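You operate a simulated robot arm through the tools that you are given. There is no shell and no other tool. Be economical: measure what you need, move in short steps, check, and stop when the job is done.

You are at the controls of a simulated robot arm. One attempt, no reset.

Task
Put the pipe spool with the largest size on its label from the top of the black table on top of the red reel.

Only the result counts: the job must be done as asked and must still hold three seconds after the hand-in. Knocking over, shifting, dropping, spilling or breaking anything else fails it.

Robot
A 7-joint arm with a two-finger parallel gripper, fixed in place. Base frame: the origin is at the foot of the arm, x ahead of it, y to its left, z up; the work surface is at about z = 0. Lengths are in mm, angles in rad, forces in N, time in s.
With the tool pointing down near the work surface it reaches from about 240 to 620 mm from the base axis. Its first joint turns from -1.152 to 1.152 rad. Payload 2.6 kg.
The tool frame sits at the grasp point between the pads (the TCP): z along the fingers, y along the line on which they close. The tips reach 30 mm beyond it. The gripper opens to 94 mm. The fingers are 28 mm wide and 10 mm thick; the gripper's body (50 by 96 mm) begins 55 mm behind the TCP.
Orientation is that of the tool frame in the base frame, as a unit quaternion [w, x, y, z]. With the fingers straight down and closing along the base's y, the tool's x points along the base's -x, its y along +y and its z along -z.

Tools
- The arm moves only by the tool step_arm. Its argument "rows" is text: rows parted by semicolons, each of 4 numbers parted by spaces: the shift along the base's x, y, z in mm, then the turn about the base's z in degrees. In form: dx dy dz twist; .... A call has 1 to 12 rows; each row shifts and turns the commanded pose from where the row before left it. "claw" is the closure, from 0 (fully open) to 1 (shut), set as the call begins (left out, the last holds). A row lasts 0.2 s, in which the tool goes at most 50 mm and 0.15 rad; a call with a longer step from one row to the next is refused whole, and so is a gripper value outside its range. Where a pose cannot be reached the arm comes as near as it can. A force on the tool above 40 N (or 10 N above the force at the start of the call, whichever is more), or a blocked arm, ends the call early, and 0.2 s more pass. The fingers move at their own pace (about 72 mm/s each) and stop on an object; they squeeze with about 21 N. The grip force told is the motor's: it shows also when the fingers shut on nothing. Time passes only in rows, and 0.2 s behind the last, so rows that do not move let the fingers close. The reply holds the time, the measured pose of the TCP, the force on the tool along the base axes, the opening and the grip force, in the units named above and with some noise.
- Cameras (640 x 400 px; columns grow to the right, rows downward): "scene" is fixed at [45.6, 435.5, 551]; the picture's right is [-0.76, -0.65, 0.00], its down [-0.36, 0.42, -0.84] and it looks along [0.54, -0.64, -0.55] (base axes); focal length 325 px, centre (320, 200). "wrist" rides on the gripper at [-37, 0, -58] in the tool frame; the picture's right is [0.00, -1.00, 0.00], its down [0.97, 0.00, -0.24] and it looks along [0.24, 0.00, 0.97] (tool axes); focal length 218 px, centre (320, 200). There is no depth. A picture from a camera that has moved, and an enlarged one, comes with that camera's place and axes in the base frame and with its lens. The place of the scene camera against the robot may be out by one fixed shift of up to 25 mm in any direction.
- snapshot(camera): a new picture of that camera. The clock stands still meanwhile.
- enlarge(camera, box): a new picture of the part [left, top, right, bottom] of that camera's present view, enlarged. The clock stands still meanwhile.
- hand_in(): hands the job in; it is judged then, once.

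Go step by step. Nothing tells you positions but the pictures and the camera data: compare them with the known pose of the tool, close in by small moves and look again before you grip or let go. The budget is 90 turns and 36 pictures, counting those below and the enlarged ones. Unless the task says otherwise, let go and move clear before handing in, and close with one line.

The tools are called after "Emit:" as name(argument=value, ...) on one line, values as JSON. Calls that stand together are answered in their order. step_arm: Moves the arm, as the interface text tells. Its arguments: {"type":"object","properties":{"rows":{"type":"string"},"claw":{"type":"number"}},"required":["rows"]} The other tools are called the same way: snapshot (camera) takes a picture; enlarge (camera, box) takes an enlarged picture of a part of a camera's view; hand_in () hands the job in.

At the start:

```text
time: 0.0
eef_pos: [355.9, 3.7, 300.3]
ee_rot: [0.0, 0.0, 1.0, 0.001]
contact_force: [-0.3, -0.2, 0.1]
grip_width: 93.8
finger_force: 0.1
```

scene: 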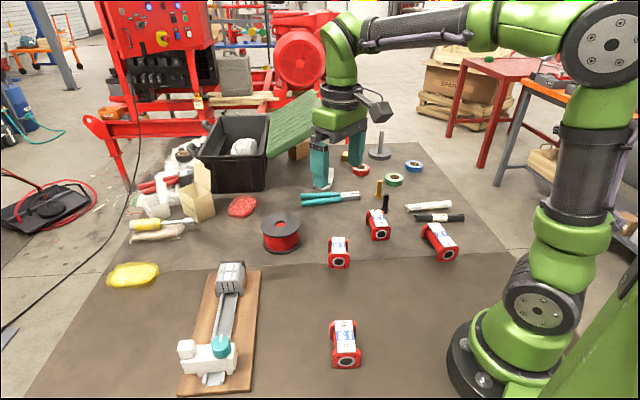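
wrist: 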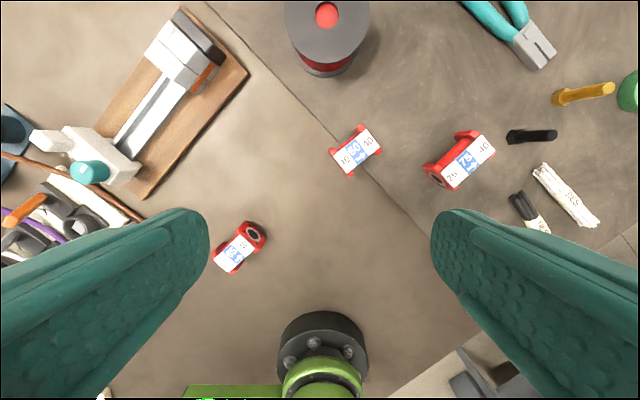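

I see several red spools with labels and a reel with a dark flange and a red core. I'll enlarge the pictures to read the labels.

Emit:
enlarge(camera="scene", box=[310, 190, 480, 296])

Emit:
enlarge(camera="scene", box=[290, 300, 400, 380])

Emit:
enlarge(camera="wrist", box=[190, 90, 510, 290])

```text
3.76 times, centred on (395, 243) of scene
camera zoom: at [45.6, 435.5, 551.0], right [-0.76, -0.65, 0.0], down [-0.36, 0.42, -0.84], along [0.54, -0.64, -0.55], focal length 1225 px, centre (38, 38)
```

zoom: 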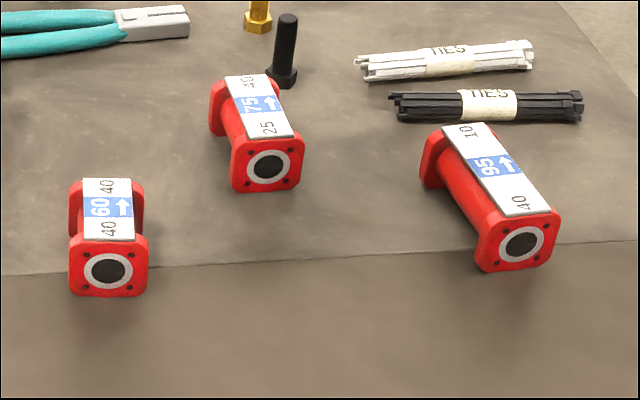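

```text
5.00 times, centred on (345, 340) of scene
camera zoom: at [45.6, 435.5, 551.0], right [-0.76, -0.65, 0.0], down [-0.36, 0.42, -0.84], along [0.54, -0.64, -0.55], focal length 1627 px, centre (195, -500)
```

zoom: 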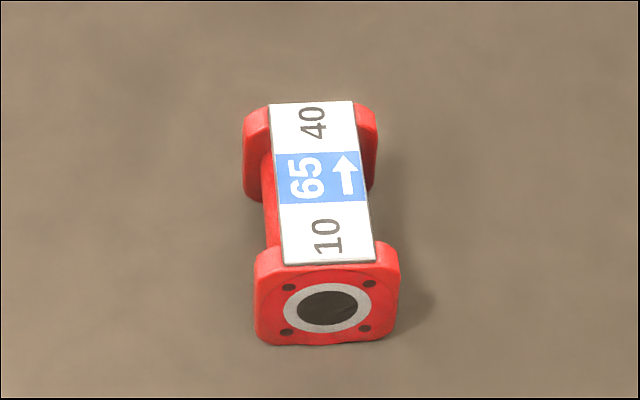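

```text
2.00 times, centred on (350, 190) of wrist
camera zoom: at [392.9, 3.9, 356.4], right [0.0, -1.0, 0.0], down [-0.97, 0.0, 0.24], along [-0.24, 0.0, -0.97], focal length 436 px, centre (260, 220)
```

zoom: 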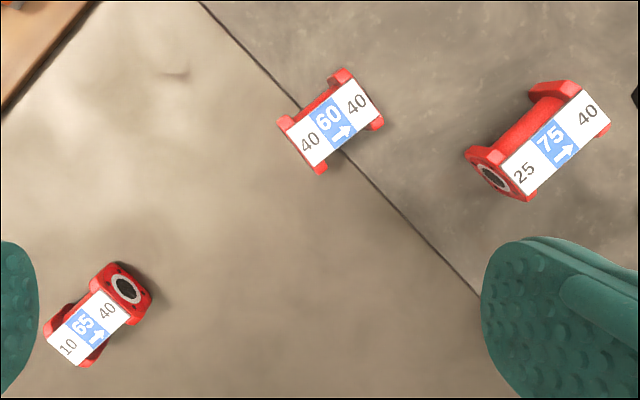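

The blue sizes read 60, 75, 95 and 65, so the 95 spool is the one, near scene pixel (440,242). Next I check the reel and its surroundings.

Emit:
enlarge(camera="scene", box=[220, 130, 440, 268])

Emit:
step_arm(rows="0 -25 0 0; 0 -25 0 0; 0 -25 0 0; 0 -25 0 0; 0 -20 0 0")

Emit:
snapshot(camera="wrist")

```text
2.90 times, centred on (330, 199) of scene
camera zoom: at [45.6, 435.5, 551.0], right [-0.76, -0.65, 0.0], down [-0.36, 0.42, -0.84], along [0.54, -0.64, -0.55], focal length 943 px, centre (291, 203)
```

zoom: 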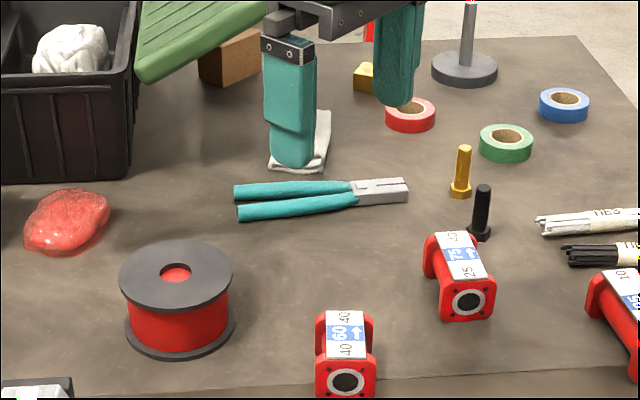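

```text
time: 1.2
eef_pos: [356.2, -115.9, 300.0]
ee_rot: [0.0, 0.0, 1.0, 0.0]
contact_force: [-0.3, 0.6, 0.0]
grip_width: 93.8
finger_force: 0.1
```

```text
29 pictures are left
camera wrist: at [393.0, -116.5, 356.0], right [0.0, -1.0, 0.0], down [-0.97, 0.0, 0.24], along [-0.24, 0.0, -0.97], focal length 218 px, centre (320, 200)
```

wrist: 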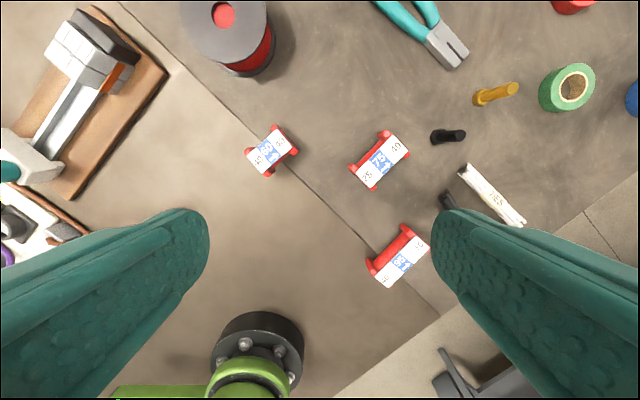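

The 95 spool is at about (222, -240), with its axis at roughly -40°. I'll move above it, turn the gripper across the axis and look again.

Emit:
step_arm(rows="-22 -20 -10 -6; -22 -20 -15 -6; -22 -20 -20 -6; -22 -20 -20 -7; -22 -22 -20 -6; -22 -22 -15 -6; 0 0 0 0")

Emit:
snapshot(camera="wrist")

Emit:
snapshot(camera="scene")

```text
time: 2.8
eef_pos: [223.9, -240.2, 199.6]
ee_rot: [0.0, 0.318, 0.948, 0.0]
contact_force: [-0.5, -0.5, -0.2]
grip_width: 94.0
finger_force: 0.1
```

```text
28 pictures are left
camera wrist: at [253.2, -262.3, 256.0], right [-0.6, -0.8, 0.0], down [-0.77, 0.59, 0.24], along [-0.19, 0.14, -0.97], focal length 218 px, centre (320, 200)
```

wrist: 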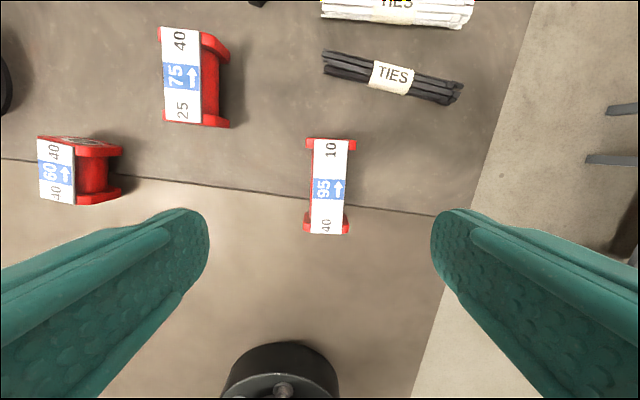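

```text
27 pictures are left
```

scene: 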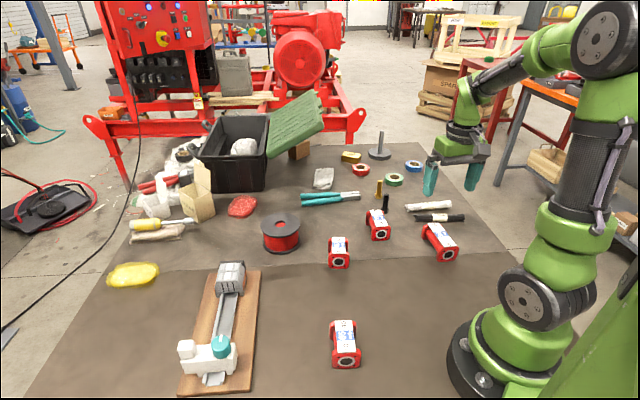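

The spool is at about (217.5, -247.5), axis about -41°. I'll correct for that, descend to z≈110 and check again.

Emit:
step_arm(rows="-6.4 -7.3 0 -4; 0 0 -30 0; 0 0 -30 0; 0 0 -30 0; 0 0 0 0")

Emit:
snapshot(camera="wrist")

```text
time: 4.0
eef_pos: [218.8, -246.8, 110.0]
ee_rot: [-0.001, 0.35, 0.937, 0.001]
contact_force: [0.2, 0.5, -0.4]
grip_width: 94.1
finger_force: 0.0
```

```text
26 pictures are left
camera wrist: at [246.3, -271.7, 167.1], right [-0.66, -0.75, 0.0], down [-0.73, 0.64, 0.24], along [-0.18, 0.16, -0.97], focal length 218 px, centre (320, 200)
```

wrist: 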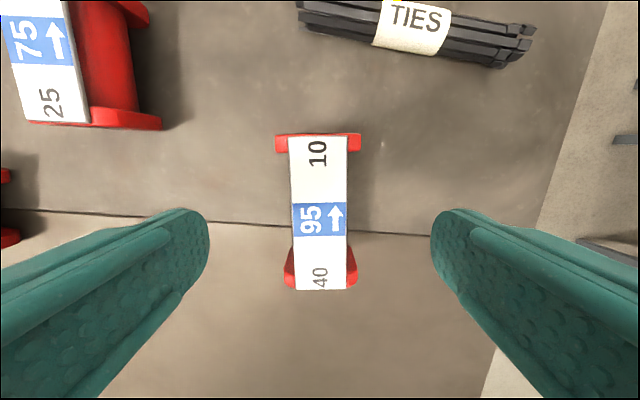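

Well aligned; the centre is about 5 mm further towards the base, and the spool is about 46 mm high and 94 mm long. I'll correct, lower to z≈37 and close.

Emit:
step_arm(rows="-4 3.5 -13 0; 0 0 -20 0; 0 0 -20 0; 0 0 -15 0; 0 0 -5 0; 0 0 0 0")

Emit:
snapshot(camera="wrist")

```text
time: 5.4
eef_pos: [214.1, -244.1, 37.9]
ee_rot: [0.001, 0.351, 0.936, -0.001]
contact_force: [0.0, -0.4, -0.1]
grip_width: 93.7
finger_force: 0.0
```

```text
25 pictures are left
camera wrist: at [241.8, -268.1, 93.3], right [-0.66, -0.76, 0.0], down [-0.73, 0.64, 0.24], along [-0.18, 0.16, -0.97], focal length 218 px, centre (320, 200)
```

wrist: 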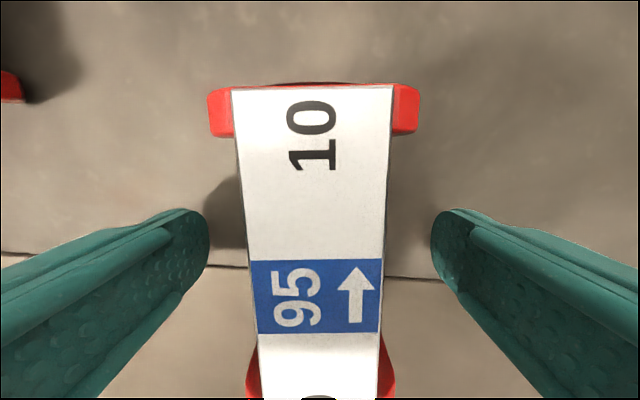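

The spool is centred between the fingers with clearance all round. Closing now.

Emit:
step_arm(rows="0 0 0 0; 0 0 0 0; 0 0 0 0; 0 0 0 0; 0 0 0 0", claw=1)

```text
time: 6.6
eef_pos: [214.7, -244.2, 36.6]
ee_rot: [0.0, 0.35, 0.937, 0.001]
contact_force: [0.8, 0.8, 0.7]
grip_width: 37.4
finger_force: 20.8
```

Gripped at 37 mm with 21 N. I'll lift a little and check.

Emit:
step_arm(rows="0 0 5 0; 0 0 10 0; 0 0 15 0; 0 0 20 0; 0 0 0 0")

Emit:
snapshot(camera="scene")

Emit:
snapshot(camera="wrist")

```text
time: 7.8
eef_pos: [213.6, -243.5, 86.8]
ee_rot: [0.0, 0.349, 0.937, 0.0]
contact_force: [0.1, 0.1, -1.6]
grip_width: 37.6
finger_force: 21.0
```

```text
24 pictures are left
```

scene: 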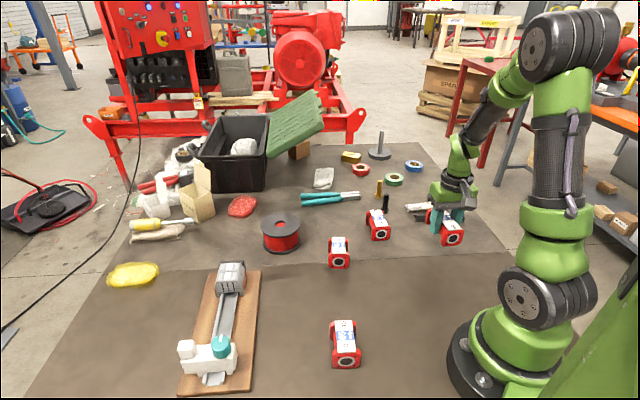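

```text
23 pictures are left
camera wrist: at [241.8, -267.7, 144.3], right [-0.66, -0.76, 0.0], down [-0.73, 0.64, 0.24], along [-0.18, 0.16, -0.97], focal length 218 px, centre (320, 200)
```

wrist: 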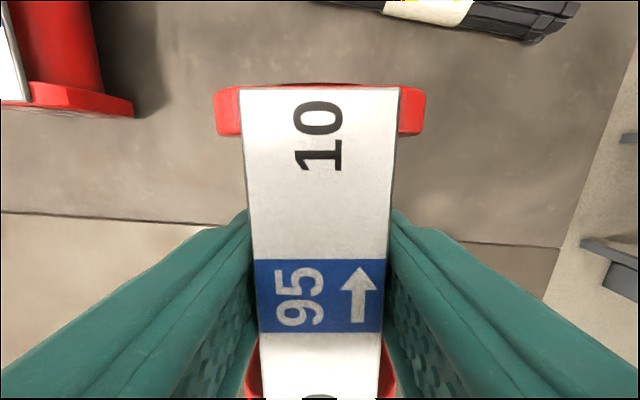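

The 95 spool is held level. I estimate the reel top centre at about (541, -3), z≈58. I'll rise, travel to (400, -3) and look again.

Emit:
step_arm(rows="0 0 30 0; 0 0 30 0; 0 0 30 0; 15 20 23 3; 22 28 0 5; 22 28 0 5; 22 28 0 5; 22 28 0 5; 22 28 0 5; 22 28 0 5; 22 28 0 5; 17 25 0 3")

Emit:
snapshot(camera="wrist")

```text
time: 10.4
eef_pos: [399.9, -0.8, 200.4]
ee_rot: [0.0, -0.001, 1.0, 0.0]
contact_force: [-0.4, -0.5, -2.4]
grip_width: 37.5
finger_force: 21.1
```

```text
22 pictures are left
camera wrist: at [436.7, -2.5, 257.5], right [0.0, -1.0, 0.0], down [-0.97, 0.0, 0.24], along [-0.24, 0.0, -0.97], focal length 218 px, centre (320, 200)
```

wrist: 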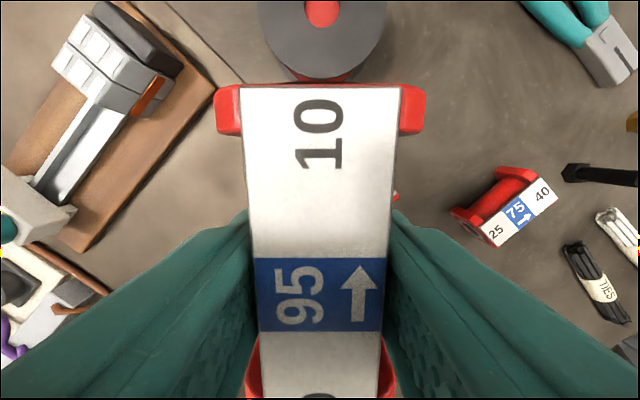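

The reel centre reads about (539, -5), consistent. I'll move 35 mm ahead for another measurement.

Emit:
step_arm(rows="18 0 0 0; 17 0 0 0; 0 0 0 0")

Emit:
snapshot(camera="wrist")

```text
time: 11.2
eef_pos: [435.2, -2.7, 201.3]
ee_rot: [0.0, 0.0, 1.0, 0.0]
contact_force: [0.7, -0.8, -2.3]
grip_width: 37.3
finger_force: 20.5
```

```text
21 pictures are left
camera wrist: at [471.8, -2.7, 256.7], right [0.0, -1.0, 0.0], down [-0.97, 0.0, 0.24], along [-0.24, 0.0, -0.97], focal length 218 px, centre (320, 200)
```

wrist: 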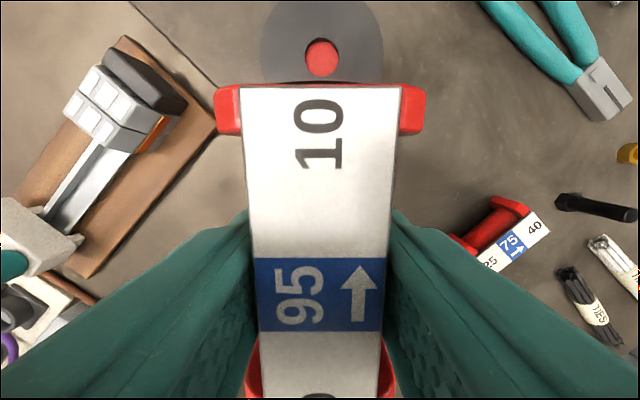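

Reel centre about (541.5, -4), top z about 50–58. I'll move over it, lower to z≈120 and check from the scene camera.

Emit:
step_arm(rows="20 0 0 0; 25 0 0 0; 25 -1 0 0; 25 0 0 0; 11 0 0 0; 0 0 -20 0; 0 0 -25 0; 0 0 -25 0; 0 0 -10 0; 0 0 0 0")

Emit:
enlarge(camera="scene", box=[210, 150, 370, 270])

Emit:
snapshot(camera="wrist")

```text
time: 13.4
eef_pos: [541.1, -4.8, 119.2]
ee_rot: [0.0, 0.0, 1.0, 0.0]
contact_force: [0.2, 0.6, -2.3]
grip_width: 37.6
finger_force: 21.4
```

```text
3.33 times, centred on (290, 210) of scene
camera zoom: at [45.6, 435.5, 551.0], right [-0.76, -0.65, 0.0], down [-0.36, 0.42, -0.84], along [0.54, -0.64, -0.55], focal length 1084 px, centre (420, 167)
```

zoom: 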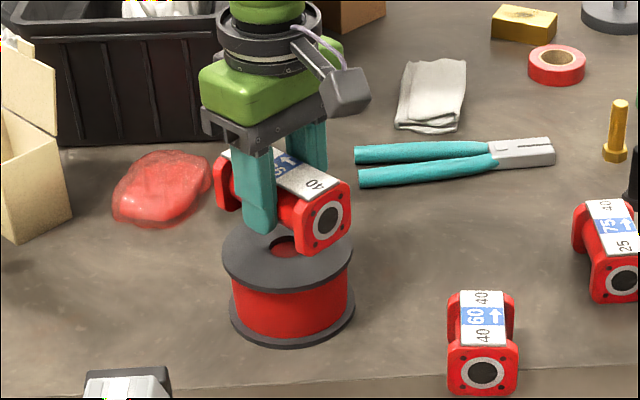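

```text
19 pictures are left
camera wrist: at [577.7, -4.4, 175.9], right [0.0, -1.0, 0.0], down [-0.97, 0.0, 0.24], along [-0.24, 0.0, -0.97], focal length 218 px, centre (320, 200)
```

wrist: 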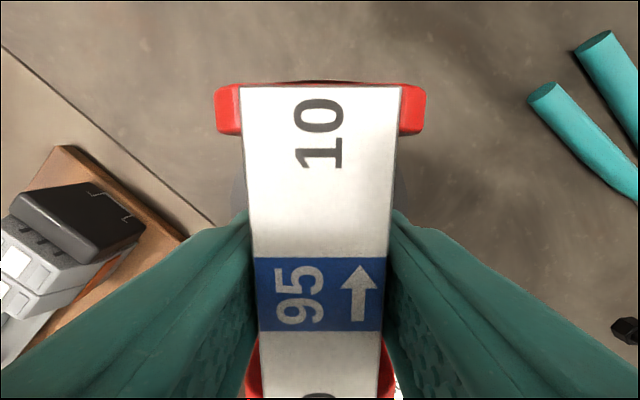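

The spool is over the reel, which agrees from both cameras within a few mm. I'll descend in small steps, watching the force.

Emit:
step_arm(rows="-1 0.5 -6 0; 0 0 -6 0; 0 0 -5 0; 0 0 -3 0; 0 0 0 0")

Emit:
enlarge(camera="scene", box=[240, 180, 320, 260])

```text
time: 14.6
eef_pos: [539.5, -2.1, 99.3]
ee_rot: [0.001, 0.0, 1.0, 0.0]
contact_force: [0.2, 0.5, -2.5]
grip_width: 37.1
finger_force: 21.2
```

```text
5.00 times, centred on (280, 220) of scene
camera zoom: at [45.6, 435.5, 551.0], right [-0.76, -0.65, 0.0], down [-0.36, 0.42, -0.84], along [0.54, -0.64, -0.55], focal length 1627 px, centre (520, 100)
```

zoom: 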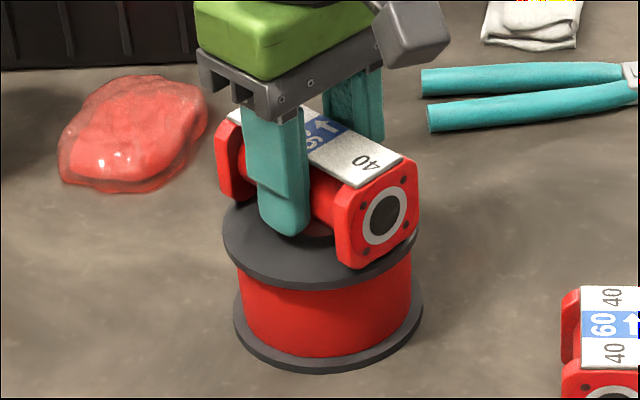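

Alignment looks good; a few mm gap remains. Continuing down in small steps.

Emit:
step_arm(rows="0 -1 -1.5 0; 0 0 -1.5 0; 0 0 -1.5 0; 0 0 0 0")

```text
time: 15.6
eef_pos: [539.9, -4.2, 96.8]
ee_rot: [0.001, 0.0, 1.0, 0.0]
contact_force: [-7.7, -0.1, 16.6]
grip_width: 37.3
finger_force: 20.9
```

Contact at z≈97, force 17 N. I'll ease up a bit and look before releasing.

Emit:
step_arm(rows="0 0 1 0; 0 0 0.5 0; 0 0 0 0")

Emit:
enlarge(camera="scene", box=[240, 180, 320, 260])

Emit:
snapshot(camera="wrist")

```text
time: 16.4
eef_pos: [540.0, -3.5, 96.4]
ee_rot: [0.001, -0.001, 1.0, 0.001]
contact_force: [0.2, -1.2, 10.5]
grip_width: 37.6
finger_force: 20.5
```

```text
5.00 times, centred on (280, 220) of scene
camera zoom: at [45.5, 435.5, 551.0], right [-0.76, -0.65, 0.0], down [-0.36, 0.42, -0.84], along [0.54, -0.64, -0.55], focal length 1627 px, centre (520, 100)
```

zoom: 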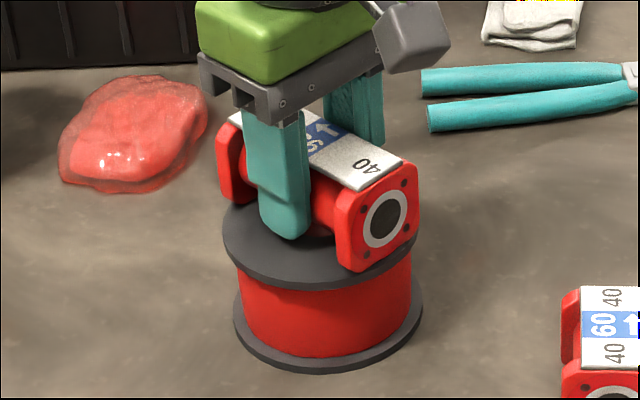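

```text
16 pictures are left
camera wrist: at [576.8, -4.5, 153.5], right [0.0, -1.0, 0.0], down [-0.97, 0.0, 0.24], along [-0.24, 0.0, -0.97], focal length 218 px, centre (320, 200)
```

wrist: 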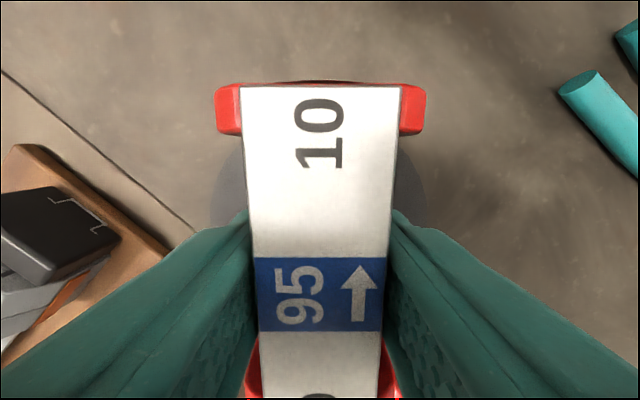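

The spool sits within about 2 mm of the reel's centre. I'll ease off the remaining force and open the fingers.

Emit:
step_arm(rows="0 0 0.7 0; 0 0 0 0")

Emit:
step_arm(rows="0 0 0 0; 0 0 0 0; 0 0 0 0; 0 0 0 0; 0 0 0 0", claw=0)

Emit:
enlarge(camera="scene", box=[240, 180, 320, 260])

```text
time: 17.0
eef_pos: [539.3, -5.0, 98.2]
ee_rot: [0.0, -0.001, 1.0, 0.0]
contact_force: [3.0, -0.9, 3.6]
grip_width: 37.8
finger_force: 21.2
```

```text
time: 18.2
eef_pos: [539.6, -5.3, 98.2]
ee_rot: [0.0, -0.001, 1.0, 0.0]
contact_force: [0.3, -0.1, -0.8]
grip_width: 94.0
finger_force: 0.1
```

```text
5.00 times, centred on (280, 220) of scene
camera zoom: at [45.6, 435.5, 551.0], right [-0.76, -0.65, 0.0], down [-0.36, 0.42, -0.84], along [0.54, -0.64, -0.55], focal length 1627 px, centre (520, 100)
```

zoom: 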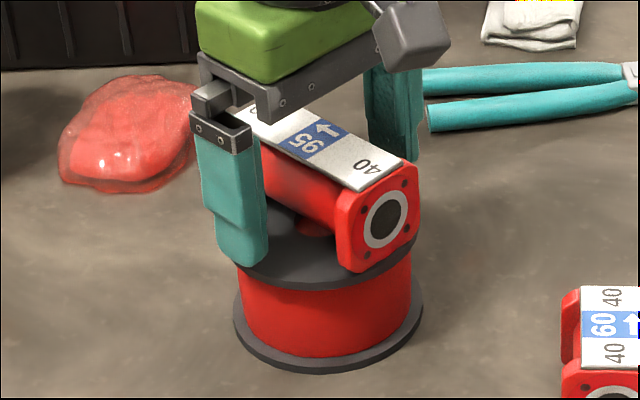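

The spool rests on the reel and the fingers are clear. Lifting straight up and checking.

Emit:
step_arm(rows="0 0 10 0; 0 0 20 0; 0 0 30 0; 0 0 30 0; 0 0 30 0; -30 0 0 0; -40 0 0 0; 0 0 0 0")

Emit:
snapshot(camera="scene")

Emit:
snapshot(camera="wrist")

```text
time: 20.0
eef_pos: [470.1, -2.9, 218.0]
ee_rot: [0.0, 0.0, 1.0, -0.001]
contact_force: [0.2, -0.2, 0.0]
grip_width: 93.9
finger_force: 0.1
```

```text
14 pictures are left
```

scene: 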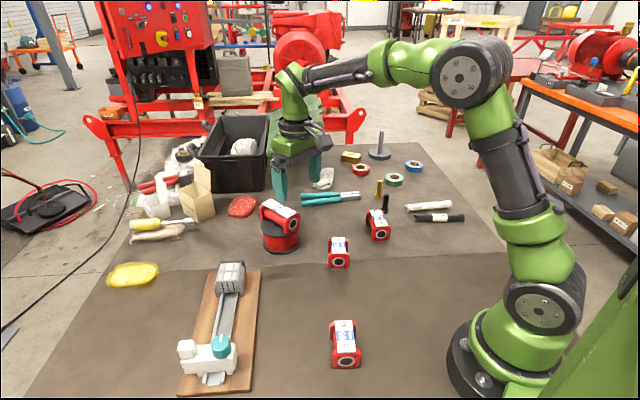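

```text
13 pictures are left
camera wrist: at [505.8, -3.5, 273.9], right [0.0, -1.0, 0.0], down [-0.97, 0.0, 0.24], along [-0.24, 0.0, -0.97], focal length 218 px, centre (320, 200)
```

wrist: 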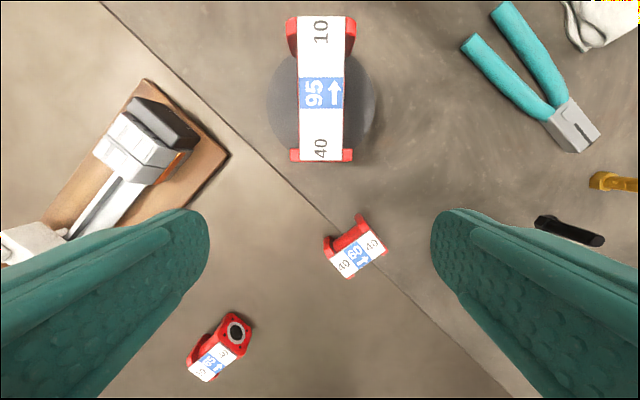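

The 95 spool rests level and centred on the red reel, nothing else has moved, and the arm is clear. Handing in.

Emit:
hand_in()

```text
The job is handed in.
```

The size-95 pipe spool, the largest of the four, is on top of the red reel, and the job is handed in.
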